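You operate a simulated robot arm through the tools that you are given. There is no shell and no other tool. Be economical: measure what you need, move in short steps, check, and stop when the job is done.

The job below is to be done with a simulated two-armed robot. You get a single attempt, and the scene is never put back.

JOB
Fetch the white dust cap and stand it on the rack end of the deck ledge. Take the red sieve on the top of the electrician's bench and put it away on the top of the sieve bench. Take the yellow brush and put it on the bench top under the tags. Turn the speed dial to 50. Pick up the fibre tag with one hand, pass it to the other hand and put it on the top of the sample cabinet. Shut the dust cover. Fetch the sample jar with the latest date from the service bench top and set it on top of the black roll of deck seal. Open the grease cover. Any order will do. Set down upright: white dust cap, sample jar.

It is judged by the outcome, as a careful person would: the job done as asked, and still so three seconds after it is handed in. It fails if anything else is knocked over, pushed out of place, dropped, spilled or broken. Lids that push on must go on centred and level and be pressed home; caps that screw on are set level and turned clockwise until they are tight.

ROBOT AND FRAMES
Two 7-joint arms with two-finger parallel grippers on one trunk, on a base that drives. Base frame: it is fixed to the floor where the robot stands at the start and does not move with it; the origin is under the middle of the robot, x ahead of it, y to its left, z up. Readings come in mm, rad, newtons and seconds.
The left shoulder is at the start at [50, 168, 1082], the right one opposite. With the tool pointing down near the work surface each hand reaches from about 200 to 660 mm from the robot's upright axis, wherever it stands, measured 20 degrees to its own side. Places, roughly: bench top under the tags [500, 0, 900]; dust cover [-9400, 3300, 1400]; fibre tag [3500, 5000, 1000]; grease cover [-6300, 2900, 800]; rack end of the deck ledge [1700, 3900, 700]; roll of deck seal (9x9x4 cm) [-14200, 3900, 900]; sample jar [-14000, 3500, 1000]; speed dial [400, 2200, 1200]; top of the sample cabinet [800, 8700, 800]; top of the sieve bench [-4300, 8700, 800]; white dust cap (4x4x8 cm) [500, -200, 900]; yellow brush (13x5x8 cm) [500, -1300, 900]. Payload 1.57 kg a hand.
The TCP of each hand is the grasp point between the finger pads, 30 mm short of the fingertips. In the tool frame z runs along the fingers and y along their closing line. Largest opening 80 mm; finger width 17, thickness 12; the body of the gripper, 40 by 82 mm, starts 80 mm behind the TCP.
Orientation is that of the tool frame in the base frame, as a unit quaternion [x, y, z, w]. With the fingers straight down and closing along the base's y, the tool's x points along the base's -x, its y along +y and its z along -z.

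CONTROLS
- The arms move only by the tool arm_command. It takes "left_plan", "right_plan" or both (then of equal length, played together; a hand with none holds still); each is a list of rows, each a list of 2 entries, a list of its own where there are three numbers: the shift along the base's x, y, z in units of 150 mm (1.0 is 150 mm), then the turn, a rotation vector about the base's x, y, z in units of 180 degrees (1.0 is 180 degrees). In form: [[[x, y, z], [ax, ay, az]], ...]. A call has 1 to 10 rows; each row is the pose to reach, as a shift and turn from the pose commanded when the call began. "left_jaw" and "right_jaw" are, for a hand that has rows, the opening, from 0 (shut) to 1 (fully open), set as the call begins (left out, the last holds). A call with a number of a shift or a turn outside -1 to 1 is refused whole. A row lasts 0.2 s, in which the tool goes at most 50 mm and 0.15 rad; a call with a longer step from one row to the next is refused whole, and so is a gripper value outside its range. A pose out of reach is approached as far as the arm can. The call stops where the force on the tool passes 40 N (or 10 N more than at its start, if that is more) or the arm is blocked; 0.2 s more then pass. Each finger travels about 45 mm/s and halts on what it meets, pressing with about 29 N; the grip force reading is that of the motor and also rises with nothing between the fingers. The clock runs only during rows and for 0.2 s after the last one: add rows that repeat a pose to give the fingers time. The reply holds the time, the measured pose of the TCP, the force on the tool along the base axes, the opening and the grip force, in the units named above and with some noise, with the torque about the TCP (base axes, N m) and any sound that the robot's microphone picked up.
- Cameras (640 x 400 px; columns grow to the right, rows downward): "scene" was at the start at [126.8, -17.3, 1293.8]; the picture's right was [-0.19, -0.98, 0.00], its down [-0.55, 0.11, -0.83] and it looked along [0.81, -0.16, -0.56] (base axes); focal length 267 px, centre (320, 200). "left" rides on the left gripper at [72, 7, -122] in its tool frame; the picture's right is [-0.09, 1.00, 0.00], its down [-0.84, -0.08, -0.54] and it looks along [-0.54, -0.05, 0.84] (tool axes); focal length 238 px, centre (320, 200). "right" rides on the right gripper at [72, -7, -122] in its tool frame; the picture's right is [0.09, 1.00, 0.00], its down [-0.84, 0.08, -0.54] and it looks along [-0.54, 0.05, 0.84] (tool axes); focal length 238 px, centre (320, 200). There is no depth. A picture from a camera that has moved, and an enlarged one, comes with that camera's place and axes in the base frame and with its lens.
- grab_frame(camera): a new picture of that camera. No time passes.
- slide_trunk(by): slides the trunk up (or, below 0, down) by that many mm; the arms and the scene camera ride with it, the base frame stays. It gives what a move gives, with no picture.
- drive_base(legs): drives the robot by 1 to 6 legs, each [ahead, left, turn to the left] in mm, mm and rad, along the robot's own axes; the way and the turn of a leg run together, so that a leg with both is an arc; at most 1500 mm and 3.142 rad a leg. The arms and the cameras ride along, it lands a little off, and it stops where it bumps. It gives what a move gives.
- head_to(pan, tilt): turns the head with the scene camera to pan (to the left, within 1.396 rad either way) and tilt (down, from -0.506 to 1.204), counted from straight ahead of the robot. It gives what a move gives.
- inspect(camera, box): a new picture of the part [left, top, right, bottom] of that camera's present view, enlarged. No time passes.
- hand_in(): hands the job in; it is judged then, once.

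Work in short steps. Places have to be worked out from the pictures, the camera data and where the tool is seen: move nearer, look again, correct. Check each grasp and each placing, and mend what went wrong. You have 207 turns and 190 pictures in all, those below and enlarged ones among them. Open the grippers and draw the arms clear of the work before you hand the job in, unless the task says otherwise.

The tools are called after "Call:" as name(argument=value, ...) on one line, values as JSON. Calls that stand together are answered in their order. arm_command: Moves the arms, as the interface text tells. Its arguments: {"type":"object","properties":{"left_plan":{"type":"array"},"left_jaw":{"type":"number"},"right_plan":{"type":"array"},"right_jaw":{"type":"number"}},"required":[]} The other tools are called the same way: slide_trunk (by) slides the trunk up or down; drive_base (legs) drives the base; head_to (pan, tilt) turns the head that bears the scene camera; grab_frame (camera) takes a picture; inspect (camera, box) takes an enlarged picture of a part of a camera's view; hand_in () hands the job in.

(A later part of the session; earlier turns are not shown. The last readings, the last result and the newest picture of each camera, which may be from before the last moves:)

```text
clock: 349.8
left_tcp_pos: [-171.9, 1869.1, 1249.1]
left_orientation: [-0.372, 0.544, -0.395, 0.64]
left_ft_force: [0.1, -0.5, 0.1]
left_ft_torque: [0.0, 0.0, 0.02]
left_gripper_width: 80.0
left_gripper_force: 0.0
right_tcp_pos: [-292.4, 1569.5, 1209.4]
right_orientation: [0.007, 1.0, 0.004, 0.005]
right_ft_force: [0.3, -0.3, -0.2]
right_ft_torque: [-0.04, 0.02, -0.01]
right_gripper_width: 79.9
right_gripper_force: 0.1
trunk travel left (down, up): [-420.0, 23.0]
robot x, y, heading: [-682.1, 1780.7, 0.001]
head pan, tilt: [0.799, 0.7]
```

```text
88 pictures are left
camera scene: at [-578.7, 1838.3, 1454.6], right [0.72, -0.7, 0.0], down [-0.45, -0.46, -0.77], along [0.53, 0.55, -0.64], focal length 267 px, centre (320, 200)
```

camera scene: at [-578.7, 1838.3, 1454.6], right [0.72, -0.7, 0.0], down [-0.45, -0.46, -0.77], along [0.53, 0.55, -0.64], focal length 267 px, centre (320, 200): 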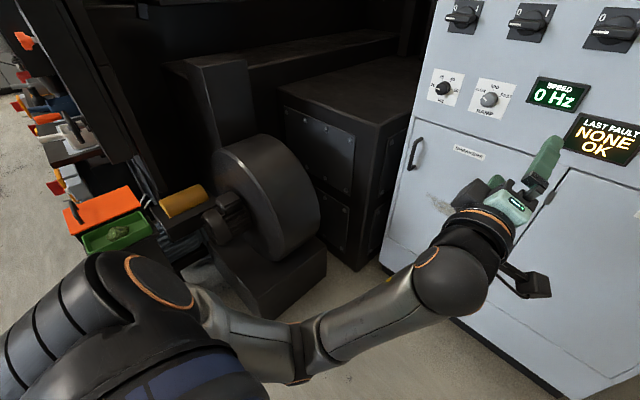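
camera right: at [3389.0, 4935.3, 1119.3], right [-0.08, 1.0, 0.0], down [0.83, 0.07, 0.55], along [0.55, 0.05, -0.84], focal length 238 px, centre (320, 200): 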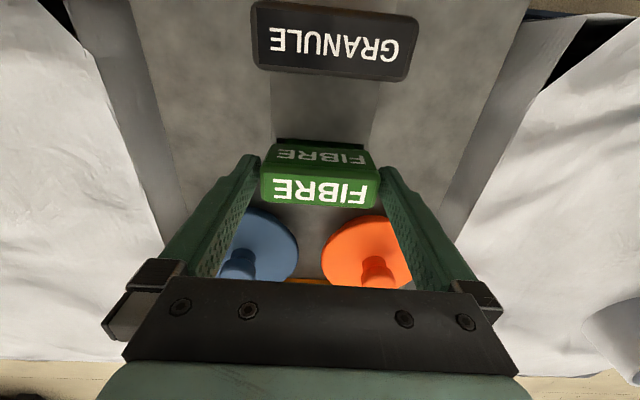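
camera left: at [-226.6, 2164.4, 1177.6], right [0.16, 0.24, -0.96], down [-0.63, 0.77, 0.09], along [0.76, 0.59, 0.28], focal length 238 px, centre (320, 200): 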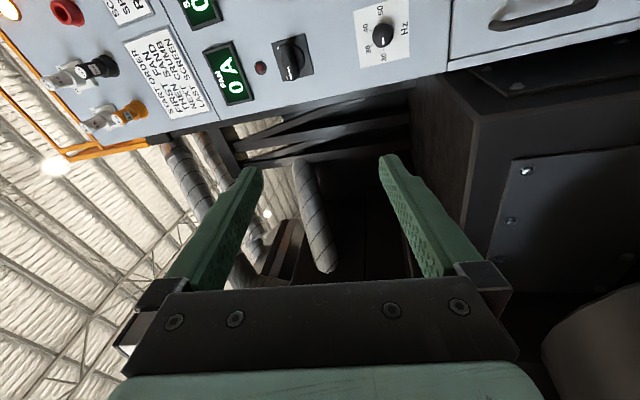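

Nothing was disturbed. I'll use the right hand for the dial instead; I bring the left hand back to pointing down and pitch the right hand forward simultaneously.

Call:
arm_command(left_plan=[[[-0.07, 0, 0], [0.0213, 0.0345, -0.02]], [[-0.14, 0, 0], [0.0426, 0.069, -0.04]], [[-0.21, 0, 0], [0.0639, 0.1035, -0.06]], [[-0.28, 0, 0], [0.0852, 0.138, -0.08]], [[-0.35, 0, 0], [0.1065, 0.1725, -0.1]], [[-0.42, 0, 0], [0.1278, 0.207, -0.12]], [[-0.49, 0, 0], [0.1491, 0.2415, -0.14]]], right_plan=[[[0.05, 0, 0], [0, -0.042, 0]], [[0.1, 0, 0], [0, -0.084, 0]], [[0.15, 0, 0], [0, -0.126, 0]], [[0.2, 0, 0], [0, -0.168, 0]], [[0.25, 0, 0], [0, -0.21, 0]], [[0.3, 0, 0], [0, -0.252, 0]], [[0.35, 0, 0], [0, -0.294, 0]]])

Call:
arm_command(left_plan=[[[-0.07, 0, 0], [0.0213, 0.0345, -0.02]], [[-0.14, 0, 0], [0.0426, 0.069, -0.04]], [[-0.21, 0, 0], [0.0639, 0.1035, -0.06]], [[-0.28, 0, 0], [0.0852, 0.138, -0.08]], [[-0.35, 0, 0], [0.1065, 0.1725, -0.1]], [[-0.42, 0, 0], [0.1278, 0.207, -0.12]], [[-0.49, 0, 0], [0.1491, 0.2415, -0.14]]], right_plan=[[[0.05, 0, 0], [0, -0.042, 0]], [[0.1, 0, 0], [0, -0.084, 0]], [[0.15, 0, 0], [0, -0.126, 0]], [[0.2, 0, 0], [0, -0.168, 0]], [[0.25, 0, 0], [0, -0.206, 0]], [[0.3, 0, 0], [0, -0.206, 0]], [[0.35, 0, 0], [0, -0.206, 0]]])

Call:
head_to(pan=0.1, tilt=0.35)

Call:
grab_frame(camera="scene")

```text
clock: 350.6
left_tcp_pos: [-187.5, 1905.6, 1221.2]
left_orientation: [-0.308, 0.695, -0.265, 0.592]
left_ft_force: [0.9, -0.8, 0.2]
left_ft_torque: [-0.04, -0.04, 0.01]
left_gripper_width: 79.9
left_gripper_force: 0.1
right_tcp_pos: [-273.3, 1568.9, 1209.4]
right_orientation: [0.007, 0.987, 0.004, 0.161]
right_ft_force: [0.2, 0.0, 0.3]
right_ft_torque: [0.03, 0.02, 0.01]
right_gripper_width: 80.2
right_gripper_force: 0.1
trunk travel left (down, up): [-420.0, 23.0]
robot x, y, heading: [-675.9, 1778.3, -0.001]
head pan, tilt: [0.799, 0.7]
stopped in row 3 (left hand): the arm was blocked; the commanded pose is now the measured one
```

```text
clock: 351.5
left_tcp_pos: [-208.4, 1984.9, 1204.8]
left_orientation: [-0.228, 0.838, -0.051, 0.493]
left_ft_force: [-0.5, 1.1, 0.5]
left_ft_torque: [0.03, 0.03, 0.0]
left_gripper_width: 80.1
left_gripper_force: 0.1
left hand out of reach, approached as far as the arm can: row 4
right_tcp_pos: [-249.1, 1570.4, 1209.4]
right_orientation: [0.007, 0.926, 0.005, 0.378]
right_ft_force: [0.2, 0.1, -0.1]
right_ft_torque: [-0.01, -0.01, -0.01]
right_gripper_width: 80.2
right_gripper_force: 0.1
trunk travel left (down, up): [-420.0, 23.0]
robot x, y, heading: [-676.4, 1782.2, 0.002]
head pan, tilt: [0.799, 0.7]
stopped in row 4 (left hand): the arm was blocked; the commanded pose is now the measured one
```

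```text
clock: 352.6
left_tcp_pos: [-207.9, 1984.7, 1204.5]
left_orientation: [-0.227, 0.838, -0.051, 0.493]
left_ft_force: [-0.6, 0.1, 0.3]
left_ft_torque: [0.01, -0.04, 0.01]
left_gripper_width: 79.9
left_gripper_force: 0.0
right_tcp_pos: [-248.3, 1570.9, 1210.4]
right_orientation: [0.007, 0.925, 0.005, 0.379]
right_ft_force: [0.5, -0.5, 0.0]
right_ft_torque: [0.02, 0.01, 0.0]
right_gripper_width: 80.0
right_gripper_force: 0.0
trunk travel left (down, up): [-420.0, 23.0]
robot x, y, heading: [-677.8, 1779.5, 0.003]
head pan, tilt: [0.099, 0.351]
```

```text
87 pictures are left
camera scene: at [-545.1, 1787.2, 1485.9], right [0.1, -0.99, 0.0], down [-0.34, -0.03, -0.94], along [0.93, 0.09, -0.34], focal length 267 px, centre (320, 200)
```

scene: 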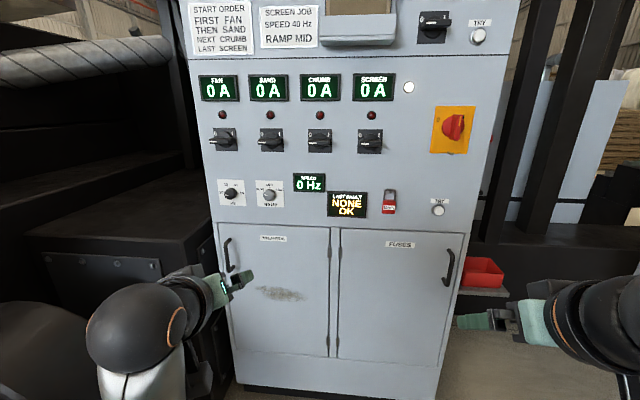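

The left arm is unwinding gradually; I continue both rotations.

Call:
arm_command(left_plan=[[[0, 0, 0], [0.0043, 0.0415, -0.0191]], [[0, 0, 0], [0.0086, 0.083, -0.0382]], [[0, 0, 0], [0.0129, 0.1245, -0.0573]], [[0, 0, 0], [0.0172, 0.166, -0.0764]], [[0, 0, 0], [0.0215, 0.2075, -0.0955]], [[0, 0, 0], [0.0258, 0.249, -0.1146]], [[0, 0, 0], [0.03, 0.2905, -0.1337]], [[0, 0, 0], [0.034, 0.332, -0.153]]], right_plan=[[[0.05, 0, 0], [0, -0.042, 0]], [[0.1, 0, 0], [0, -0.084, 0]], [[0.15, 0, 0], [0, -0.126, 0]], [[0.2, 0, 0], [0, -0.168, 0]], [[0.25, 0, 0], [0, -0.21, 0]], [[0.3, 0, 0], [0, -0.252, 0]], [[0.35, 0, 0], [0, -0.253, 0]], [[0.35, 0, 0], [0, -0.253, 0]]])

Call:
grab_frame(camera="scene")

```text
clock: 353.0
left_tcp_pos: [-205.2, 2052.1, 1207.2]
left_orientation: [-0.229, 0.853, 0.06, 0.465]
left_ft_force: [0.4, -0.5, 0.4]
left_ft_torque: [-0.01, -0.03, 0.0]
left_gripper_width: 79.8
left_gripper_force: 0.1
left hand out of reach, approached as far as the arm can: row 1, 2
right_tcp_pos: [-240.6, 1569.3, 1209.7]
right_orientation: [0.007, 0.9, 0.005, 0.435]
right_ft_force: [-0.1, 0.2, 0.1]
right_ft_torque: [-0.01, -0.01, 0.02]
right_gripper_width: 79.9
right_gripper_force: 0.0
trunk travel left (down, up): [-420.0, 23.0]
robot x, y, heading: [-681.5, 1775.9, -0.0]
head pan, tilt: [0.099, 0.351]
stopped in row 2 (left hand): the arm was blocked; the commanded pose is now the measured one
```

```text
86 pictures are left
camera scene: at [-545.0, 1786.6, 1485.9], right [0.1, -0.99, 0.0], down [-0.34, -0.03, -0.94], along [0.93, 0.09, -0.34], focal length 267 px, centre (320, 200)
```

scene: 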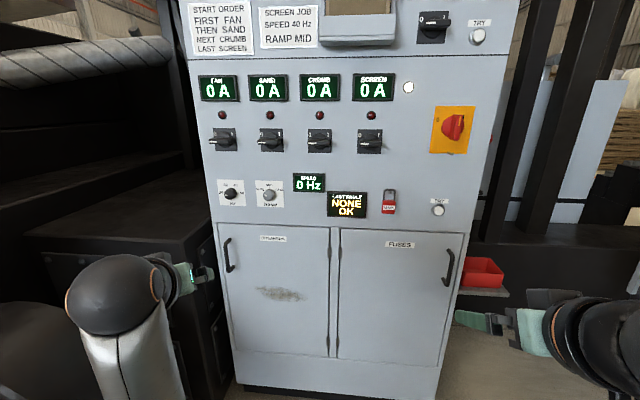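

I handle the right hand alone first to finish pitching forward.

Call:
arm_command(right_plan=[[[0.05, 0, 0], [0, -0.0427, 0]], [[0.1, 0, 0], [0, -0.0854, 0]], [[0.15, 0, 0], [0, -0.128, 0]], [[0.2, 0, 0], [0, -0.171, 0]], [[0.25, 0, 0], [0, -0.213, 0]]])

Call:
arm_command(left_plan=[[[-0.2, -0.1, -0.1], [0, 0.03, 0]], [[-0.4, -0.2, -0.2], [0, 0.06, 0]], [[-0.6, -0.3, -0.3], [0, 0.09, 0]]])

```text
clock: 354.2
left_tcp_pos: [-206.5, 2054.0, 1208.0]
left_orientation: [-0.229, 0.853, 0.06, 0.465]
left_ft_force: [0.8, -0.3, -0.7]
left_ft_torque: [-0.01, 0.03, 0.03]
left_gripper_width: 80.0
left_gripper_force: 0.1
right_tcp_pos: [-209.4, 1572.2, 1210.0]
right_orientation: [0.006, 0.795, 0.006, 0.607]
right_ft_force: [0.0, -0.1, -0.5]
right_ft_torque: [0.0, -0.01, 0.0]
right_gripper_width: 80.2
right_gripper_force: 0.1
right hand out of reach, approached as far as the arm can: row 2, 3, 4, 5
trunk travel left (down, up): [-420.0, 23.0]
robot x, y, heading: [-677.7, 1776.6, 0.005]
head pan, tilt: [0.099, 0.351]
```

```text
clock: 354.7
left_tcp_pos: [-243.3, 2096.9, 1220.1]
left_orientation: [-0.255, 0.837, 0.165, 0.456]
left_ft_force: [0.1, 0.1, 0.4]
left_ft_torque: [0.0, 0.03, -0.03]
left_gripper_width: 80.3
left_gripper_force: 0.0
left hand out of reach, approached as far as the arm can: row 2
right_tcp_pos: [-208.0, 1571.2, 1209.8]
right_orientation: [0.006, 0.796, 0.006, 0.606]
right_ft_force: [-0.3, -0.3, -0.1]
right_ft_torque: [-0.01, 0.01, 0.0]
right_gripper_width: 80.1
right_gripper_force: 0.2
trunk travel left (down, up): [-420.0, 23.0]
robot x, y, heading: [-680.2, 1777.3, -0.003]
head pan, tilt: [0.099, 0.351]
stopped in row 2 (left hand): the arm was blocked; the commanded pose is now the measured one
```

I look at the left arm to understand its configuration.

Call:
head_to(pan=0.9, tilt=0.75)

Call:
grab_frame(camera="scene")

```text
clock: 355.8
left_tcp_pos: [-244.5, 2096.4, 1220.4]
left_orientation: [-0.255, 0.837, 0.165, 0.455]
left_ft_force: [0.7, -0.5, -0.4]
left_ft_torque: [0.01, 0.0, -0.01]
left_gripper_width: 80.0
left_gripper_force: 0.0
right_tcp_pos: [-208.1, 1571.4, 1210.8]
right_orientation: [0.005, 0.795, 0.006, 0.606]
right_ft_force: [-0.4, -0.4, 0.4]
right_ft_torque: [0.0, 0.01, -0.03]
right_gripper_width: 80.0
right_gripper_force: 0.1
trunk travel left (down, up): [-420.0, 23.0]
robot x, y, heading: [-678.6, 1775.2, 0.002]
head pan, tilt: [0.901, 0.75]
```

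```text
85 pictures are left
camera scene: at [-586.3, 1842.9, 1450.4], right [0.78, -0.62, 0.0], down [-0.42, -0.53, -0.73], along [0.45, 0.57, -0.68], focal length 267 px, centre (320, 200)
```

scene: 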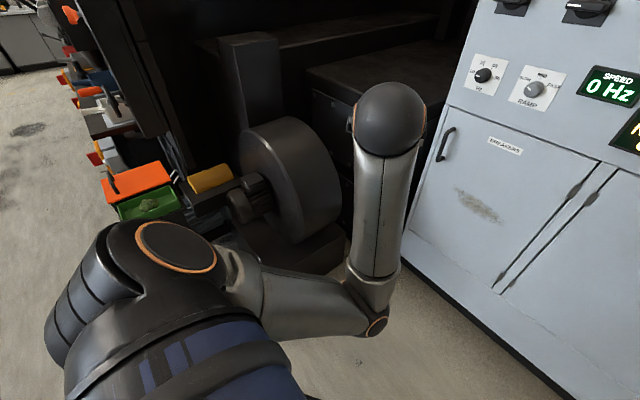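

No contact; it's an awkward wrist configuration. I translate the left hand down and inward without rotation.

Call:
arm_command(left_plan=[[[0, -0.1, -0.1], [0, 0, 0]], [[0, -0.2, -0.2], [0, 0, 0]], [[0, -0.3, -0.35], [0, 0, 0]], [[0, -0.4, -0.5], [0, 0, 0]], [[0, -0.5, -0.65], [0, 0, 0]], [[0, -0.6, -0.8], [0, 0, 0]], [[0, -0.7, -0.95], [0, 0, 0]]])

Call:
arm_command(left_plan=[[[0, 0, 0], [0, 0.03, -0.02]], [[0, 0, 0], [0, 0.06, -0.04]], [[0, 0, 0], [0, 0.09, -0.06]], [[0, 0, 0], [0, 0.12, -0.08]]])

```text
clock: 356.5
left_tcp_pos: [-241.1, 2084.6, 1264.5]
left_orientation: [-0.274, 0.775, 0.181, 0.54]
left_ft_force: [-0.3, 0.1, 0.6]
left_ft_torque: [-0.01, 0.04, 0.0]
left_gripper_width: 79.9
left_gripper_force: 0.0
right_tcp_pos: [-209.1, 1572.0, 1209.8]
right_orientation: [0.005, 0.795, 0.007, 0.606]
right_ft_force: [-0.2, -0.4, 0.0]
right_ft_torque: [0.0, 0.0, -0.04]
right_gripper_width: 79.9
right_gripper_force: 0.0
trunk travel left (down, up): [-420.0, 23.0]
robot x, y, heading: [-679.3, 1775.3, -0.002]
head pan, tilt: [0.901, 0.75]
stopped in row 3 (left hand): the arm was blocked; the commanded pose is now the measured one
```

```text
clock: 357.5
left_tcp_pos: [-230.2, 2091.6, 1255.6]
left_orientation: [-0.136, 0.892, 0.161, 0.4]
left_ft_force: [0.2, 0.2, -0.9]
left_ft_torque: [-0.01, 0.0, -0.01]
left_gripper_width: 80.2
left_gripper_force: 0.2
left hand out of reach, approached as far as the arm can: row 4
right_tcp_pos: [-207.0, 1571.9, 1209.4]
right_orientation: [0.006, 0.795, 0.006, 0.606]
right_ft_force: [0.3, 0.4, 0.9]
right_ft_torque: [-0.02, 0.02, 0.01]
right_gripper_width: 80.0
right_gripper_force: 0.1
trunk travel left (down, up): [-420.0, 23.0]
robot x, y, heading: [-681.7, 1781.6, 0.002]
head pan, tilt: [0.901, 0.75]
```

Rotation is progressing; I continue toward the straight-down pose.

Call:
arm_command(left_plan=[[[0, 0, 0], [-0.0152, 0.0378, -0.0128]], [[0, 0, 0], [-0.0304, 0.0756, -0.0256]], [[0, 0, 0], [-0.0456, 0.1134, -0.0384]], [[0, 0, 0], [-0.0608, 0.1512, -0.0512]], [[0, 0, 0], [-0.076, 0.189, -0.064]], [[0, 0, 0], [-0.0912, 0.2268, -0.0768]], [[0, 0, 0], [-0.106, 0.264, -0.09]]])

Call:
arm_command(right_plan=[[[0.1, 0.1, -0.1], [0, -0.02, 0]], [[0.2, 0.2, -0.2], [0, -0.045, 0]], [[0.3, 0.3, -0.3], [0, -0.07, 0]], [[0.35, 0.4, -0.35], [0, -0.085, 0]]])

```text
clock: 359.1
left_tcp_pos: [-245.9, 2143.4, 1243.8]
left_orientation: [-0.003, 1.0, 0.005, 0.009]
left_ft_force: [0.3, -1.2, -0.1]
left_ft_torque: [-0.02, 0.01, 0.0]
left_gripper_width: 80.1
left_gripper_force: 0.0
left hand out of reach, approached as far as the arm can: row 1, 2, 3, 4, 5, 6, 7
right_tcp_pos: [-207.7, 1570.5, 1209.5]
right_orientation: [0.006, 0.795, 0.007, 0.606]
right_ft_force: [0.5, 0.3, 0.1]
right_ft_torque: [0.01, -0.02, 0.0]
right_gripper_width: 79.9
right_gripper_force: 0.0
trunk travel left (down, up): [-420.0, 23.0]
robot x, y, heading: [-677.4, 1777.1, 0.001]
head pan, tilt: [0.901, 0.75]
```

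```text
clock: 360.1
left_tcp_pos: [-247.0, 2144.9, 1243.5]
left_orientation: [-0.004, 1.0, 0.005, 0.011]
left_ft_force: [-0.1, 0.0, -0.5]
left_ft_torque: [-0.02, -0.01, -0.02]
left_gripper_width: 79.7
left_gripper_force: 0.1
right_tcp_pos: [-208.2, 1581.2, 1208.0]
right_orientation: [0.0, 0.792, 0.011, 0.61]
right_ft_force: [-0.8, 0.3, -0.6]
right_ft_torque: [0.02, -0.02, -0.02]
right_gripper_width: 80.0
right_gripper_force: 0.0
right hand out of reach, approached as far as the arm can: row 1, 2, 3, 4
trunk travel left (down, up): [-420.0, 23.0]
robot x, y, heading: [-680.4, 1777.7, 0.002]
head pan, tilt: [0.901, 0.75]
```

Left is straight-down again. For the dial I'll turn the base ~0.5 rad left and use the left hand pointing at the panel (inward), a pose it handled well. First fold the right hand down and back.

Call:
arm_command(right_plan=[[[-0.1, -0.05, -0.05], [0, 0.042, 0]], [[-0.2, -0.1, -0.1], [0, 0.084, 0]], [[-0.3, -0.15, -0.15], [0, 0.126, 0]], [[-0.4, -0.2, -0.2], [0, 0.168, 0]], [[-0.5, -0.25, -0.25], [0, 0.21, 0]], [[-0.6, -0.3, -0.3], [0, 0.252, 0]], [[-0.7, -0.35, -0.35], [0, 0.294, 0]], [[-0.8, -0.4, -0.4], [0, 0.336, 0]], [[-0.9, -0.45, -0.45], [0, 0.378, 0]], [[-1.0, -0.5, -0.5], [0, 0.415, 0]]])

Call:
drive_base(legs=[[300, 90, 0.5]])

```text
clock: 362.3
left_tcp_pos: [-246.0, 2145.2, 1244.3]
left_orientation: [-0.003, 1.0, 0.004, 0.011]
left_ft_force: [-0.1, 0.2, 0.1]
left_ft_torque: [0.03, -0.01, -0.01]
left_gripper_width: 79.9
left_gripper_force: 0.1
right_tcp_pos: [-358.6, 1506.9, 1131.2]
right_orientation: [0.007, 1.0, 0.009, 0.005]
right_ft_force: [0.1, 0.0, 0.4]
right_ft_torque: [0.02, 0.0, 0.0]
right_gripper_width: 80.0
right_gripper_force: 0.2
right hand out of reach, approached as far as the arm can: row 1, 2
trunk travel left (down, up): [-420.0, 23.0]
robot x, y, heading: [-679.3, 1781.4, -0.002]
head pan, tilt: [0.901, 0.75]
```

```text
clock: 364.5
left_tcp_pos: [-196.4, 2466.4, 1244.9]
left_orientation: [-0.25, 0.968, 0.007, 0.01]
left_ft_force: [0.8, 0.4, -0.3]
left_ft_torque: [0.0, 0.01, 0.0]
left_gripper_width: 79.9
left_gripper_force: 0.1
right_tcp_pos: [9.3, 1852.2, 1131.0]
right_orientation: [-0.239, 0.971, 0.01, 0.002]
right_ft_force: [0.4, -0.4, 0.4]
right_ft_torque: [0.02, 0.0, 0.01]
right_gripper_width: 80.1
right_gripper_force: 0.1
trunk travel left (down, up): [-420.0, 23.0]
robot x, y, heading: [-399.3, 1939.9, 0.5]
head pan, tilt: [0.901, 0.75]
```

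Call:
arm_command(left_plan=[[[0.07, -0.1, -0.03], [-0.0309, -0.0079, 0.0309]], [[0.14, -0.2, -0.06], [-0.0618, -0.0158, 0.0618]], [[0.21, -0.3, -0.09], [-0.0927, -0.0237, 0.0927]], [[0.28, -0.4, -0.12], [-0.1236, -0.0316, 0.1236]], [[0.35, -0.5, -0.15], [-0.1545, -0.0395, 0.1545]], [[0.42, -0.6, -0.18], [-0.1854, -0.0474, 0.1854]], [[0.49, -0.7, -0.21], [-0.2163, -0.0553, 0.2163]], [[0.56, -0.8, -0.24], [-0.2472, -0.0632, 0.2472]], [[0.63, -0.9, -0.27], [-0.2781, -0.0711, 0.2781]], [[0.7, -1, -0.3], [-0.309, -0.079, 0.309]]])

Call:
arm_command(left_plan=[[[0.07, -0.09, -0.03], [-0.0309, -0.0079, 0.0309]], [[0.14, -0.18, -0.06], [-0.0618, -0.0158, 0.0618]], [[0.21, -0.27, -0.09], [-0.0927, -0.0237, 0.0927]], [[0.28, -0.36, -0.12], [-0.1236, -0.0316, 0.1236]], [[0.35, -0.45, -0.15], [-0.1545, -0.0395, 0.1545]], [[0.42, -0.54, -0.18], [-0.1854, -0.0474, 0.1854]], [[0.49, -0.63, -0.21], [-0.2163, -0.0553, 0.2163]], [[0.56, -0.72, -0.24], [-0.2472, -0.0632, 0.2472]], [[0.63, -0.81, -0.27], [-0.2781, -0.0711, 0.2781]], [[0.7, -0.9, -0.3], [-0.309, -0.079, 0.309]]])

Call:
head_to(pan=0.1, tilt=0.45)

Call:
grab_frame(camera="scene")

```text
clock: 366.7
left_tcp_pos: [-93.3, 2319.5, 1197.7]
left_orientation: [0.633, -0.626, 0.456, -0.005]
left_ft_force: [-0.3, 0.2, -1.0]
left_ft_torque: [0.02, -0.02, 0.03]
left_gripper_width: 80.2
left_gripper_force: 0.1
left hand out of reach, approached as far as the arm can: row 1, 2
right_tcp_pos: [9.8, 1852.9, 1131.9]
right_orientation: [-0.24, 0.971, 0.009, 0.003]
right_ft_force: [-0.7, 0.1, -0.2]
right_ft_torque: [0.0, 0.02, 0.01]
right_gripper_width: 79.8
right_gripper_force: 0.0
trunk travel left (down, up): [-420.0, 23.0]
robot x, y, heading: [-401.3, 1939.0, 0.499]
head pan, tilt: [0.901, 0.75]
```

```text
clock: 368.9
left_tcp_pos: [-61.2, 2356.8, 1151.1]
left_orientation: [0.716, -0.006, 0.698, 0.005]
left_ft_force: [0.7, 0.6, 0.3]
left_ft_torque: [0.02, 0.0, 0.0]
left_gripper_width: 80.1
left_gripper_force: 0.0
left hand out of reach, approached as far as the arm can: row 4, 5, 6, 7, 8, 9, 10
right_tcp_pos: [9.9, 1853.6, 1131.9]
right_orientation: [-0.239, 0.971, 0.01, 0.001]
right_ft_force: [-0.6, 0.5, 0.4]
right_ft_torque: [-0.01, 0.04, 0.0]
right_gripper_width: 80.2
right_gripper_force: 0.1
trunk travel left (down, up): [-420.0, 23.0]
robot x, y, heading: [-402.7, 1938.7, 0.499]
head pan, tilt: [0.901, 0.75]
```

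```text
clock: 370.0
left_tcp_pos: [-61.0, 2355.4, 1151.1]
left_orientation: [0.715, -0.007, 0.699, 0.005]
left_ft_force: [-0.2, -0.1, -0.5]
left_ft_torque: [0.01, 0.02, 0.02]
left_gripper_width: 79.4
left_gripper_force: 0.0
right_tcp_pos: [8.5, 1851.7, 1130.9]
right_orientation: [-0.239, 0.971, 0.009, 0.003]
right_ft_force: [-0.1, 0.6, -0.1]
right_ft_torque: [0.02, 0.01, 0.05]
right_gripper_width: 79.9
right_gripper_force: 0.1
trunk travel left (down, up): [-420.0, 23.0]
robot x, y, heading: [-398.7, 1937.2, 0.497]
head pan, tilt: [0.099, 0.45]
```

```text
84 pictures are left
camera scene: at [-289.7, 2008.8, 1476.7], right [0.56, -0.83, 0.0], down [-0.36, -0.25, -0.9], along [0.74, 0.51, -0.44], focal length 267 px, centre (320, 200)
```

scene: 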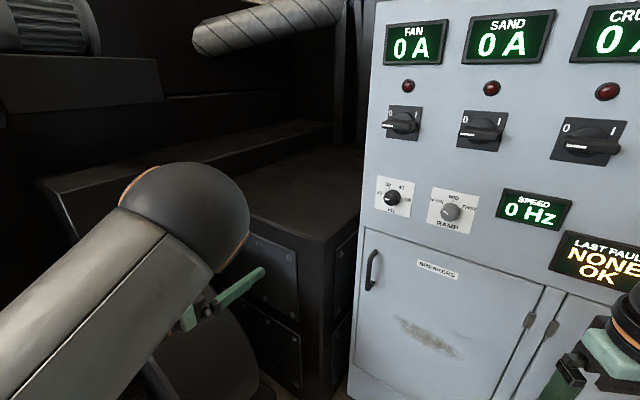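

The hand points exactly at the panel; the comfortable spot is rel (497 ahead, 205 left). I rotate the base −0.3 rad, then re-point the hand and approach.

Call:
drive_base(legs=[[0, 0, -0.3], [180, -64, 0]])

Call:
arm_command(left_plan=[[[0, 0, 0], [0, 0, 0.032]], [[0, 0, 0], [0, 0, 0.064]], [[0, 0, 0], [0, 0, 0.095]], [[0, 0, 0], [0, 0, 0.095]]])

Call:
grab_frame(camera="left")

Call:
grab_frame(camera="scene")

```text
clock: 372.5
left_tcp_pos: [232.6, 2211.9, 1149.7]
left_orientation: [0.707, -0.112, 0.69, 0.108]
left_ft_force: [0.1, -0.1, 0.1]
left_ft_torque: [-0.01, -0.01, 0.02]
left_gripper_width: 80.2
left_gripper_force: 0.1
right_tcp_pos: [152.4, 1709.1, 1130.8]
right_orientation: [-0.092, 0.996, 0.009, 0.003]
right_ft_force: [-0.8, -0.3, -0.2]
right_ft_torque: [-0.01, -0.02, 0.0]
right_gripper_width: 80.1
right_gripper_force: 0.1
trunk travel left (down, up): [-420.0, 23.0]
robot x, y, heading: [-216.3, 1909.7, 0.201]
head pan, tilt: [0.099, 0.45]
```

```text
clock: 373.5
left_tcp_pos: [221.8, 2268.8, 1149.1]
left_orientation: [0.715, -0.006, 0.699, 0.004]
left_ft_force: [1.2, 0.3, -0.5]
left_ft_torque: [0.03, 0.0, -0.02]
left_gripper_width: 80.2
left_gripper_force: 0.0
left hand out of reach, approached as far as the arm can: row 1, 2, 3, 4
right_tcp_pos: [151.2, 1710.2, 1131.1]
right_orientation: [-0.092, 0.996, 0.009, 0.004]
right_ft_force: [0.3, 0.7, -0.3]
right_ft_torque: [0.01, 0.01, -0.03]
right_gripper_width: 80.2
right_gripper_force: 0.1
trunk travel left (down, up): [-420.0, 23.0]
robot x, y, heading: [-214.2, 1910.7, 0.198]
head pan, tilt: [0.099, 0.45]
```

```text
83 pictures are left
camera left: at [99.8, 2265.9, 1223.9], right [-0.02, -1.0, -0.09], down [-0.56, 0.09, -0.82], along [0.83, 0.04, -0.56], focal length 238 px, centre (320, 200)
```

left: 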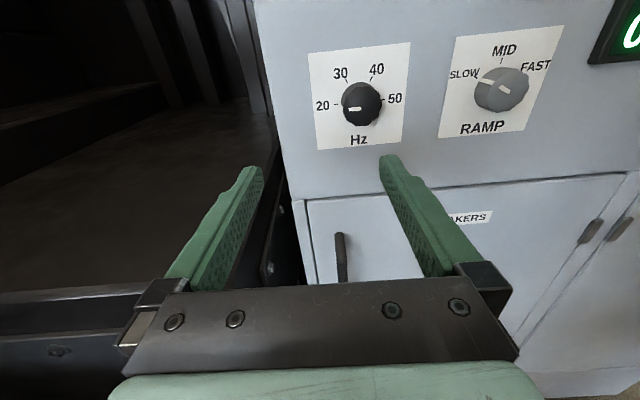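

```text
82 pictures are left
camera scene: at [-88.5, 1947.0, 1476.8], right [0.3, -0.96, 0.0], down [-0.42, -0.13, -0.9], along [0.86, 0.27, -0.44], focal length 267 px, centre (320, 200)
```

scene: 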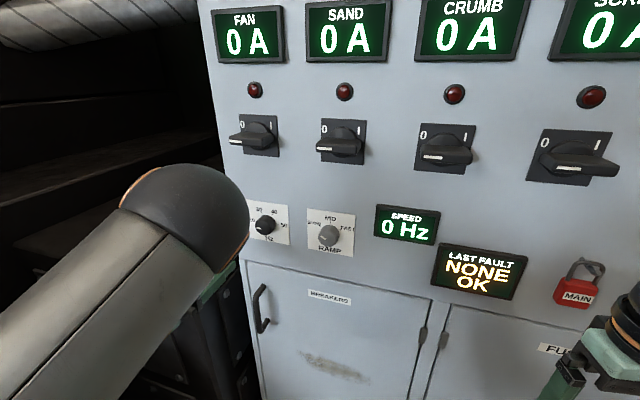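

Great view: the knob's pointer is at 20 (9 o'clock), 50 at 3 o'clock → exactly 180° clockwise. Knob centre ≈[.,2221,1158]. I drive closer, mostly sideways.

Call:
drive_base(legs=[[75, -65, 0]])

Call:
grab_frame(camera="left")

```text
clock: 374.6
left_tcp_pos: [307.2, 2221.9, 1150.0]
left_orientation: [0.716, -0.006, 0.698, 0.004]
left_ft_force: [0.0, 0.1, -0.2]
left_ft_torque: [-0.01, -0.01, 0.04]
left_gripper_width: 80.1
left_gripper_force: 0.0
right_tcp_pos: [238.8, 1661.9, 1131.5]
right_orientation: [-0.094, 0.996, 0.009, 0.004]
right_ft_force: [0.3, -1.2, -0.2]
right_ft_torque: [-0.03, 0.02, 0.01]
right_gripper_width: 80.0
right_gripper_force: 0.1
trunk travel left (down, up): [-420.0, 23.0]
robot x, y, heading: [-127.9, 1863.7, 0.203]
head pan, tilt: [0.099, 0.45]
```

```text
81 pictures are left
camera left: at [185.4, 2218.0, 1223.9], right [-0.02, -1.0, -0.09], down [-0.56, 0.09, -0.82], along [0.83, 0.04, -0.56], focal length 238 px, centre (320, 200)
```

left: 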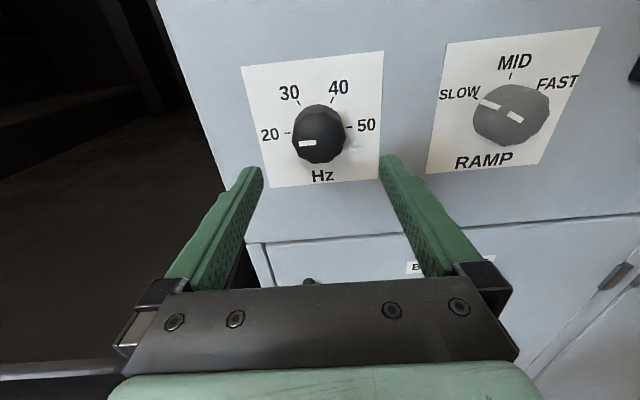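

Panel is at x=388, knob axis [2221.6, 1159]. I advance the hand to TCP x≈353 and raise 9 mm.

Call:
arm_command(left_plan=[[[0, 0, 0.06], [0, 0, 0]], [[0.1, 0, 0.06], [0, 0, 0]], [[0.2, 0, 0.06], [0, 0, 0]], [[0.3, 0, 0.06], [0, 0, 0]]])

Call:
grab_frame(camera="left")

```text
clock: 375.6
left_tcp_pos: [353.5, 2228.5, 1158.7]
left_orientation: [0.716, -0.006, 0.698, 0.005]
left_ft_force: [0.2, -0.8, 0.0]
left_ft_torque: [0.01, 0.0, 0.01]
left_gripper_width: 80.0
left_gripper_force: 0.0
left hand out of reach, approached as far as the arm can: row 3, 4
right_tcp_pos: [238.2, 1663.3, 1132.8]
right_orientation: [-0.094, 0.996, 0.009, 0.005]
right_ft_force: [-0.3, 0.3, 0.5]
right_ft_torque: [0.03, -0.01, -0.02]
right_gripper_width: 80.2
right_gripper_force: 0.1
trunk travel left (down, up): [-420.0, 23.0]
robot x, y, heading: [-130.6, 1865.6, 0.201]
head pan, tilt: [0.099, 0.45]
```

```text
80 pictures are left
camera left: at [230.4, 2225.2, 1232.8], right [-0.02, -1.0, -0.09], down [-0.56, 0.09, -0.82], along [0.83, 0.04, -0.56], focal length 238 px, centre (320, 200)
```

left: 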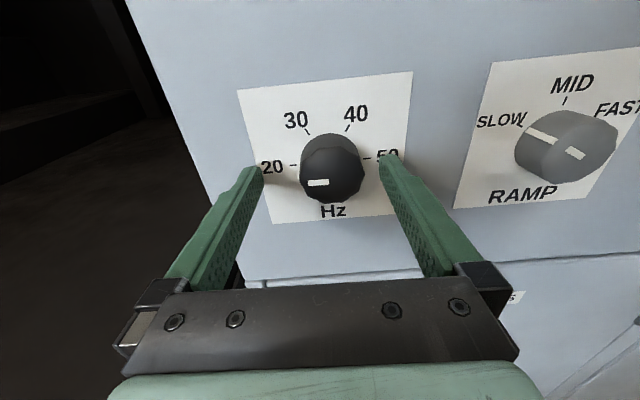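

The hand is 7 mm too far left. I nudge the base slightly right.

Call:
drive_base(legs=[[-4, -12, 0]])

Call:
grab_frame(camera="left")

```text
clock: 376.4
left_tcp_pos: [350.0, 2216.5, 1159.5]
left_orientation: [0.715, -0.005, 0.699, 0.003]
left_ft_force: [-0.2, 0.0, 0.5]
left_ft_torque: [0.01, -0.02, 0.01]
left_gripper_width: 79.8
left_gripper_force: 0.1
right_tcp_pos: [236.4, 1649.6, 1131.8]
right_orientation: [-0.094, 0.996, 0.009, 0.005]
right_ft_force: [1.0, 0.5, -0.4]
right_ft_torque: [-0.01, -0.01, 0.0]
right_gripper_width: 80.1
right_gripper_force: 0.0
trunk travel left (down, up): [-420.0, 23.0]
robot x, y, heading: [-130.0, 1849.7, 0.205]
head pan, tilt: [0.099, 0.45]
```

```text
79 pictures are left
camera left: at [228.3, 2212.4, 1232.9], right [-0.02, -1.0, -0.09], down [-0.56, 0.09, -0.82], along [0.83, 0.04, -0.56], focal length 238 px, centre (320, 200)
```

left: 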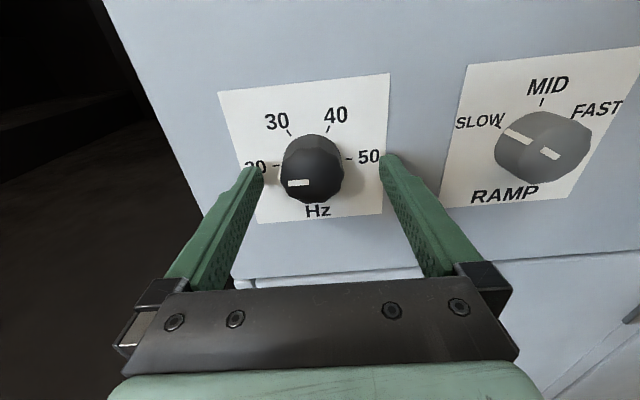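

Now shift +5 mm in y with the arm, then close on the knob.

Call:
arm_command(left_plan=[[[0.013, 0.034, 0], [0, 0, 0]], [[0.013, 0.034, 0], [0, 0, 0]]])

Call:
arm_command(left_plan=[[[0, 0, 0], [0, 0, 0]], [[0, 0, 0], [0, 0, 0]], [[0, 0, 0], [0, 0, 0]], [[0, 0, 0], [0, 0, 0]]], left_jaw=0)

Call:
arm_command(left_plan=[[[0, 0, 0], [0.045, 0, 0]], [[0, 0, 0], [0.09, 0, 0]], [[0, 0, 0], [0.135, 0, 0]], [[0, 0, 0], [0.18, 0, 0]]])

Call:
grab_frame(camera="left")

```text
clock: 377.0
left_tcp_pos: [351.2, 2221.5, 1159.3]
left_orientation: [0.716, -0.007, 0.698, 0.005]
left_ft_force: [0.5, -0.1, -0.9]
left_ft_torque: [-0.01, 0.0, 0.0]
left_gripper_width: 80.0
left_gripper_force: 0.1
right_tcp_pos: [236.6, 1650.5, 1131.0]
right_orientation: [-0.094, 0.996, 0.009, 0.004]
right_ft_force: [0.3, 0.1, 0.7]
right_ft_torque: [0.03, -0.02, 0.04]
right_gripper_width: 79.9
right_gripper_force: 0.1
trunk travel left (down, up): [-420.0, 23.0]
robot x, y, heading: [-130.3, 1853.5, 0.205]
head pan, tilt: [0.099, 0.45]
```

```text
clock: 378.0
left_tcp_pos: [351.7, 2221.6, 1158.7]
left_orientation: [0.716, -0.006, 0.698, 0.004]
left_ft_force: [0.3, 1.0, -0.4]
left_ft_torque: [0.01, 0.03, 0.01]
left_gripper_width: 40.3
left_gripper_force: 27.9
right_tcp_pos: [236.9, 1650.3, 1131.2]
right_orientation: [-0.094, 0.995, 0.009, 0.005]
right_ft_force: [0.3, 0.6, -0.5]
right_ft_torque: [0.04, -0.03, -0.01]
right_gripper_width: 80.0
right_gripper_force: 0.0
trunk travel left (down, up): [-420.0, 23.0]
robot x, y, heading: [-130.0, 1852.0, 0.201]
head pan, tilt: [0.099, 0.45]
```

```text
clock: 379.0
left_tcp_pos: [351.5, 2222.9, 1159.3]
left_orientation: [0.688, -0.201, 0.67, -0.196]
left_ft_force: [1.0, 2.9, 5.0]
left_ft_torque: [-0.03, 0.75, 0.16]
left_gripper_width: 39.7
left_gripper_force: 45.0
right_tcp_pos: [236.5, 1650.2, 1132.6]
right_orientation: [-0.095, 0.995, 0.009, 0.004]
right_ft_force: [0.3, -0.2, 0.8]
right_ft_torque: [-0.02, 0.0, 0.03]
right_gripper_width: 79.9
right_gripper_force: 0.0
trunk travel left (down, up): [-420.0, 23.0]
robot x, y, heading: [-132.2, 1854.0, 0.201]
head pan, tilt: [0.099, 0.45]
```

```text
78 pictures are left
camera left: at [230.2, 2178.5, 1218.7], right [-0.01, -0.79, -0.62], down [-0.56, 0.52, -0.65], along [0.83, 0.34, -0.45], focal length 238 px, centre (320, 200)
```

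left: 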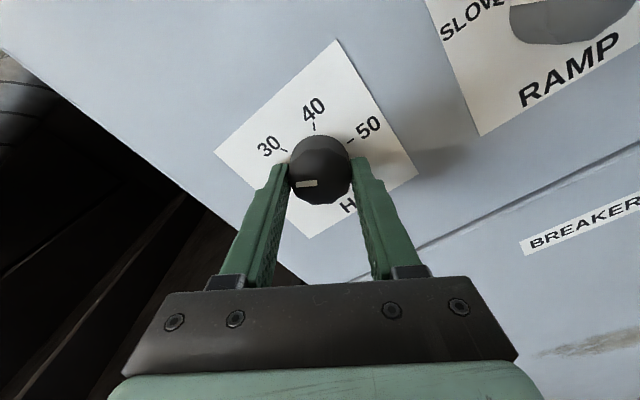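

The knob turns with the hand (≈32°). I keep turning clockwise.

Call:
arm_command(left_plan=[[[0, 0, 0], [0.045, 0, 0]], [[0, 0, 0], [0.09, 0, 0]], [[0, 0, 0], [0.135, 0, 0]], [[0, 0, 0], [0.18, 0, 0]], [[0, 0, 0], [0.225, 0, 0]], [[0, 0, 0], [0.27, 0, 0]]])

Call:
grab_frame(camera="left")

```text
clock: 380.4
left_tcp_pos: [350.6, 2223.7, 1159.5]
left_orientation: [0.544, -0.461, 0.528, -0.462]
left_ft_force: [0.7, -2.1, 8.9]
left_ft_torque: [-0.05, 0.44, -0.13]
left_gripper_width: 39.8
left_gripper_force: 44.9
right_tcp_pos: [235.0, 1650.3, 1132.2]
right_orientation: [-0.094, 0.996, 0.009, 0.004]
right_ft_force: [0.1, 0.1, -0.3]
right_ft_torque: [0.0, -0.01, 0.01]
right_gripper_width: 80.1
right_gripper_force: 0.1
trunk travel left (down, up): [-420.0, 23.0]
robot x, y, heading: [-133.1, 1852.0, 0.198]
head pan, tilt: [0.099, 0.45]
```

```text
77 pictures are left
camera left: at [229.9, 2149.5, 1165.6], right [-0.01, -0.06, -1.0], down [-0.56, 0.83, -0.04], along [0.83, 0.56, -0.04], focal length 238 px, centre (320, 200)
```

left: 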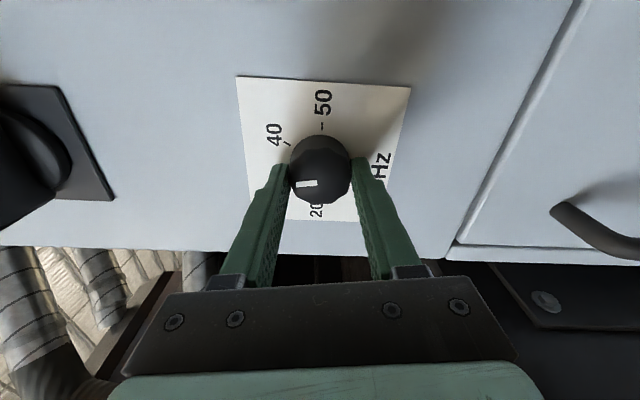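

Smooth so far (≈82°). Continue.

Call:
arm_command(left_plan=[[[0, 0, 0], [0.045, 0, 0]], [[0, 0, 0], [0.09, 0, 0]], [[0, 0, 0], [0.135, 0, 0]], [[0, 0, 0], [0.18, 0, 0]], [[0, 0, 0], [0.225, 0, 0]]])

Call:
grab_frame(camera="left")

```text
clock: 381.6
left_tcp_pos: [352.7, 2222.5, 1159.9]
left_orientation: [-0.349, 0.613, -0.339, 0.623]
left_ft_force: [0.7, -9.6, 13.1]
left_ft_torque: [-0.04, 0.46, -1.15]
left_gripper_width: 39.7
left_gripper_force: 45.0
left hand out of reach, approached as far as the arm can: row 3
right_tcp_pos: [237.2, 1649.2, 1131.7]
right_orientation: [-0.094, 0.995, 0.01, 0.006]
right_ft_force: [-0.3, 0.2, 0.8]
right_ft_torque: [-0.01, -0.01, -0.01]
right_gripper_width: 79.8
right_gripper_force: 0.0
trunk travel left (down, up): [-420.0, 23.0]
robot x, y, heading: [-132.2, 1849.8, 0.199]
head pan, tilt: [0.099, 0.45]
```

```text
76 pictures are left
camera left: at [230.0, 2163.2, 1115.7], right [-0.01, 0.6, -0.8], down [-0.56, 0.66, 0.51], along [0.83, 0.45, 0.33], focal length 238 px, centre (320, 200)
```

left: 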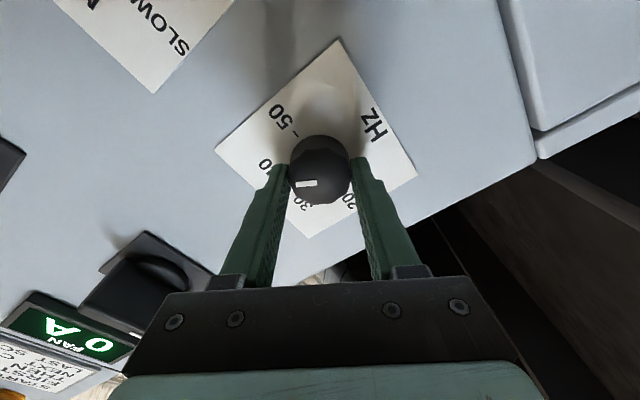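

≈122° done, 58° to go. Continue carefully.

Call:
arm_command(left_plan=[[[0, 0, 0], [0.045, 0, 0]], [[0, 0, 0], [0.09, 0, 0]], [[0, 0, 0], [0.135, 0, 0]], [[0, 0, 0], [0.18, 0, 0]]])

```text
clock: 382.6
left_tcp_pos: [351.7, 2221.3, 1160.4]
left_orientation: [-0.162, 0.68, -0.152, 0.698]
left_ft_force: [6.5, -10.5, 15.8]
left_ft_torque: [-0.05, 0.44, -0.83]
left_gripper_width: 40.0
left_gripper_force: 44.7
left hand out of reach, approached as far as the arm can: row 1
right_tcp_pos: [236.5, 1648.0, 1131.6]
right_orientation: [-0.095, 0.995, 0.009, 0.005]
right_ft_force: [-0.6, 0.4, -0.4]
right_ft_torque: [-0.04, 0.0, -0.01]
right_gripper_width: 79.9
right_gripper_force: 0.1
trunk travel left (down, up): [-420.0, 23.0]
robot x, y, heading: [-126.0, 1848.2, 0.202]
head pan, tilt: [0.099, 0.45]
```

≈154°. The last 26°.

Call:
arm_command(left_plan=[[[0, 0, 0], [0.04, 0, 0]], [[0, 0, 0], [0.08, 0, 0]], [[0, 0, 0], [0.12, 0, 0]], [[0, 0, 0], [0.142, 0, 0]], [[0, 0, 0], [0.142, 0, 0]]])

Call:
grab_frame(camera="left")

```text
clock: 383.8
left_tcp_pos: [352.3, 2221.2, 1160.1]
left_orientation: [-0.006, 0.696, 0.003, 0.718]
left_ft_force: [8.3, -4.9, 18.8]
left_ft_torque: [0.03, 0.04, -0.08]
left_gripper_width: 39.9
left_gripper_force: 44.4
right_tcp_pos: [236.2, 1649.1, 1131.9]
right_orientation: [-0.094, 0.995, 0.011, 0.005]
right_ft_force: [-0.7, 0.4, -0.1]
right_ft_torque: [-0.01, 0.0, 0.0]
right_gripper_width: 79.9
right_gripper_force: 0.1
trunk travel left (down, up): [-420.0, 23.0]
robot x, y, heading: [-129.3, 1851.0, 0.198]
head pan, tilt: [0.099, 0.45]
```

```text
75 pictures are left
camera left: at [230.5, 2227.0, 1084.5], right [-0.01, 1.0, 0.09], down [-0.57, -0.08, 0.82], along [0.82, -0.04, 0.57], focal length 238 px, centre (320, 200)
```

left: 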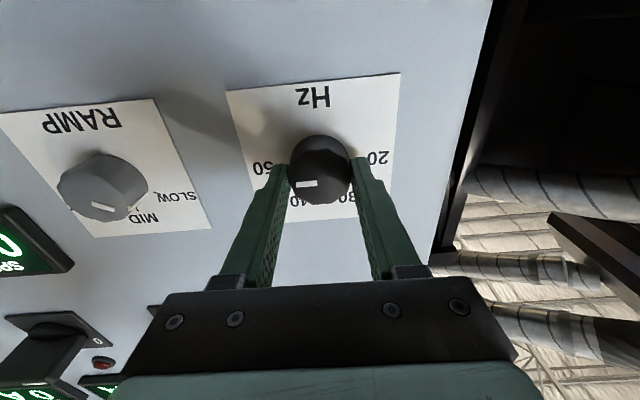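

Pointer now faces 50. I open and back straight off, then check.

Call:
arm_command(left_plan=[[[0, 0, 0], [0, 0, 0]], [[0, 0, 0], [0, 0, 0]], [[0, 0, 0], [0, 0, 0]], [[-0.2, 0, 0], [0, 0, 0]], [[-0.45, 0, 0], [0, 0, 0]]], left_jaw=1)

Call:
inspect(camera="left", box=[200, 40, 440, 240])

```text
clock: 385.0
left_tcp_pos: [283.4, 2220.2, 1158.0]
left_orientation: [-0.007, 0.698, 0.002, 0.716]
left_ft_force: [-0.5, 0.7, 0.6]
left_ft_torque: [-0.03, -0.02, -0.02]
left_gripper_width: 80.1
left_gripper_force: 0.0
right_tcp_pos: [235.9, 1650.3, 1132.6]
right_orientation: [-0.094, 0.996, 0.009, 0.004]
right_ft_force: [-0.2, -0.7, 0.1]
right_ft_torque: [0.02, 0.0, 0.01]
right_gripper_width: 79.7
right_gripper_force: 0.0
trunk travel left (down, up): [-420.0, 23.0]
robot x, y, heading: [-135.5, 1850.6, 0.204]
head pan, tilt: [0.099, 0.45]
```

```text
2.00 times, centred on (320, 140) of left
camera zoom: at [162.1, 2226.3, 1081.9], right [-0.02, 1.0, 0.08], down [-0.56, -0.08, 0.82], along [0.83, -0.03, 0.56], focal length 477 px, centre (320, 320)
```

zoom: 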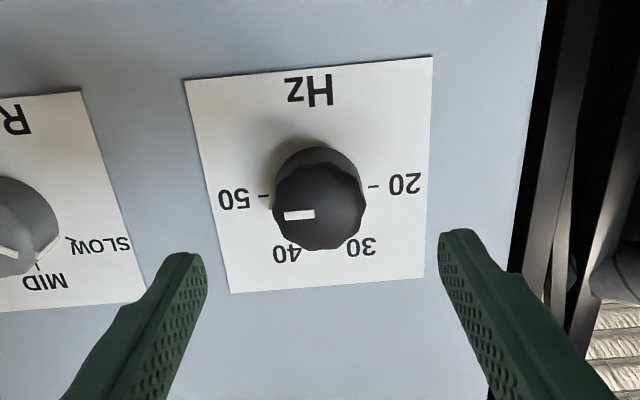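

Dial reads 50. I back away and return the left hand to straight down.

Call:
drive_base(legs=[[-600, 0, -0.2]])

Call:
arm_command(left_plan=[[[0, 0, 0], [0, 0.045, 0]], [[0, 0, 0], [0, 0.09, 0]], [[0, 0, 0], [0, 0.135, 0]], [[0, 0, 0], [0, 0.18, 0]], [[-0.05, 0, 0], [0, 0.225, 0]], [[-0.1, 0, 0], [0, 0.27, 0]], [[-0.15, 0, 0], [0, 0.315, 0]], [[-0.2, 0, 0], [0, 0.36, 0]], [[-0.25, 0, 0], [0, 0.405, 0]], [[-0.3, 0, 0], [0, 0.45, 0]]])

```text
clock: 388.3
left_tcp_pos: [-230.4, 2069.8, 1156.7]
left_orientation: [0.065, 0.696, -0.071, 0.712]
left_ft_force: [0.2, -1.5, -0.8]
left_ft_torque: [0.01, 0.01, 0.01]
left_gripper_width: 79.8
left_gripper_force: 0.0
right_tcp_pos: [-394.4, 1520.7, 1130.2]
right_orientation: [0.009, 1.0, 0.008, 0.006]
right_ft_force: [-0.3, 1.0, -1.8]
right_ft_torque: [-0.01, 0.01, -0.02]
right_gripper_width: 80.1
right_gripper_force: 0.1
trunk travel left (down, up): [-420.0, 23.0]
robot x, y, heading: [-714.4, 1794.0, -0.005]
head pan, tilt: [0.099, 0.45]
```

```text
clock: 390.5
left_tcp_pos: [-274.1, 2069.3, 1156.6]
left_orientation: [0.003, 0.991, -0.096, 0.088]
left_ft_force: [0.2, -0.3, 0.0]
left_ft_torque: [0.02, -0.04, -0.01]
left_gripper_width: 80.1
left_gripper_force: 0.0
right_tcp_pos: [-393.3, 1521.3, 1131.0]
right_orientation: [0.009, 1.0, 0.009, 0.005]
right_ft_force: [0.2, -0.1, 0.2]
right_ft_torque: [-0.01, 0.03, 0.0]
right_gripper_width: 79.8
right_gripper_force: 0.1
trunk travel left (down, up): [-420.0, 23.0]
robot x, y, heading: [-712.0, 1790.5, -0.008]
head pan, tilt: [0.099, 0.45]
```

I fix the left hand's residual tilt, turn around to face −x and look.

Call:
arm_command(left_plan=[[[0, 0, 0], [0.03, 0.028, 0]], [[0, 0, 0], [0.06, 0.056, 0]], [[0, 0, 0], [0.06, 0.056, 0]]])

Call:
drive_base(legs=[[-500, 0, 0], [0, 0, 3.14]])

Call:
head_to(pan=0.0, tilt=0.1)

Call:
grab_frame(camera="scene")

```text
clock: 391.3
left_tcp_pos: [-274.3, 2070.2, 1155.7]
left_orientation: [0.003, 1.0, -0.002, 0.001]
left_ft_force: [-0.9, -0.5, -1.0]
left_ft_torque: [0.03, 0.0, 0.01]
left_gripper_width: 80.0
left_gripper_force: 0.0
right_tcp_pos: [-393.6, 1521.9, 1131.2]
right_orientation: [0.009, 1.0, 0.008, 0.005]
right_ft_force: [-0.3, -0.4, -0.9]
right_ft_torque: [-0.02, -0.02, 0.01]
right_gripper_width: 79.9
right_gripper_force: 0.1
trunk travel left (down, up): [-420.0, 23.0]
robot x, y, heading: [-707.0, 1793.0, -0.004]
head pan, tilt: [0.099, 0.45]
```

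```text
clock: 401.7
left_tcp_pos: [-1622.1, 1488.7, 1156.8]
left_orientation: [0.999, 0.032, -0.002, -0.004]
left_ft_force: [-0.2, -0.1, 0.5]
left_ft_torque: [-0.03, -0.03, 0.02]
left_gripper_width: 79.9
left_gripper_force: 0.0
right_tcp_pos: [-1545.5, 2046.1, 1132.1]
right_orientation: [1.0, 0.027, -0.005, 0.009]
right_ft_force: [1.4, -0.1, 0.2]
right_ft_torque: [0.0, -0.01, -0.01]
right_gripper_width: 80.0
right_gripper_force: 0.0
trunk travel left (down, up): [-420.0, 23.0]
robot x, y, heading: [-1209.9, 1792.8, -3.078]
head pan, tilt: [0.099, 0.45]
```

```text
clock: 402.6
left_tcp_pos: [-1625.1, 1488.2, 1156.4]
left_orientation: [0.999, 0.033, -0.002, -0.003]
left_ft_force: [0.5, -0.2, -0.4]
left_ft_torque: [-0.03, 0.01, -0.03]
left_gripper_width: 80.0
left_gripper_force: 0.0
right_tcp_pos: [-1544.9, 2045.6, 1130.6]
right_orientation: [1.0, 0.027, -0.005, 0.008]
right_ft_force: [0.2, 0.1, 0.3]
right_ft_torque: [0.01, 0.05, -0.01]
right_gripper_width: 79.9
right_gripper_force: 0.0
trunk travel left (down, up): [-420.0, 23.0]
robot x, y, heading: [-1203.8, 1796.1, -3.073]
head pan, tilt: [0.0, 0.099]
```

```text
73 pictures are left
camera scene: at [-1339.2, 1787.2, 1509.3], right [-0.07, 1.0, 0.0], down [0.1, 0.01, -0.99], along [-0.99, -0.07, -0.1], focal length 267 px, centre (320, 200)
```

scene: 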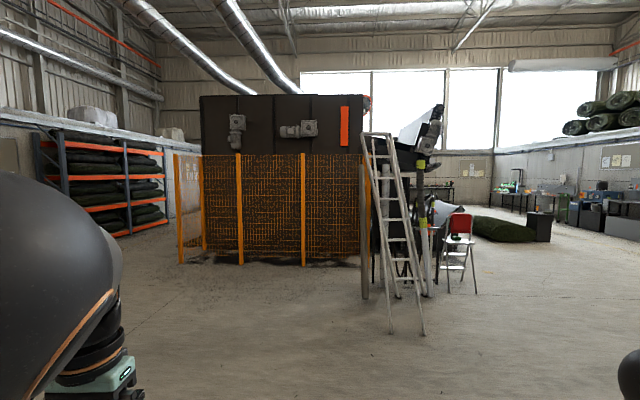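

The grease cover must be on the far (north) side of the fenced machine. I drive around past the ladder and steps.

Call:
drive_base(legs=[[0, 0, -0.068], [650, -850, 0], [650, -850, 0], [650, -850, 0], [1000, 0, 0]])

Call:
head_to(pan=0.5, tilt=0.2)

Call:
grab_frame(camera="scene")

```text
clock: 423.6
left_tcp_pos: [-4638.9, 3970.5, 1158.1]
left_orientation: [1.0, 0.025, -0.002, -0.002]
left_ft_force: [-0.1, 0.0, -0.7]
left_ft_torque: [0.01, -0.02, -0.03]
left_gripper_width: 80.0
left_gripper_force: 0.1
right_tcp_pos: [-4549.2, 4525.1, 1131.0]
right_orientation: [1.0, 0.017, -0.005, 0.008]
right_ft_force: [0.5, 0.0, -0.8]
right_ft_torque: [-0.02, 0.02, 0.05]
right_gripper_width: 80.0
right_gripper_force: 0.1
trunk travel left (down, up): [-420.0, 23.0]
robot x, y, heading: [-4217.3, 4269.9, -3.093]
head pan, tilt: [0.0, 0.099]
```

```text
clock: 424.5
left_tcp_pos: [-4639.9, 3971.3, 1156.7]
left_orientation: [1.0, 0.025, -0.003, -0.004]
left_ft_force: [0.2, 0.0, 0.2]
left_ft_torque: [-0.01, 0.01, 0.0]
left_gripper_width: 80.2
left_gripper_force: 0.0
right_tcp_pos: [-4549.5, 4524.2, 1130.1]
right_orientation: [1.0, 0.017, -0.006, 0.008]
right_ft_force: [-0.8, 0.3, -0.3]
right_ft_torque: [0.0, 0.01, 0.03]
right_gripper_width: 80.2
right_gripper_force: 0.0
trunk travel left (down, up): [-420.0, 23.0]
robot x, y, heading: [-4217.9, 4271.2, -3.091]
head pan, tilt: [0.499, 0.201]
```

```text
72 pictures are left
camera scene: at [-4336.6, 4218.9, 1500.0], right [-0.52, 0.85, 0.0], down [0.17, 0.1, -0.98], along [-0.84, -0.51, -0.2], focal length 267 px, centre (320, 200)
```

scene: 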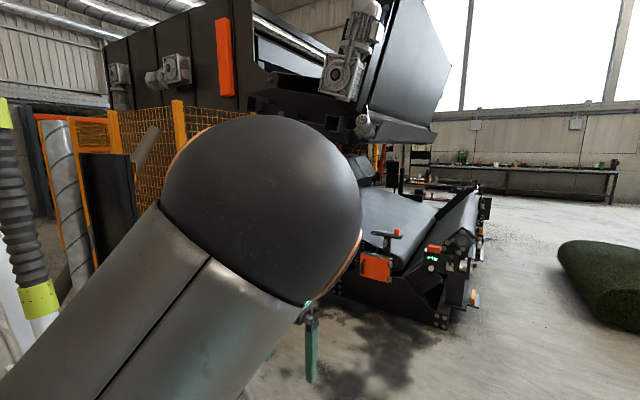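

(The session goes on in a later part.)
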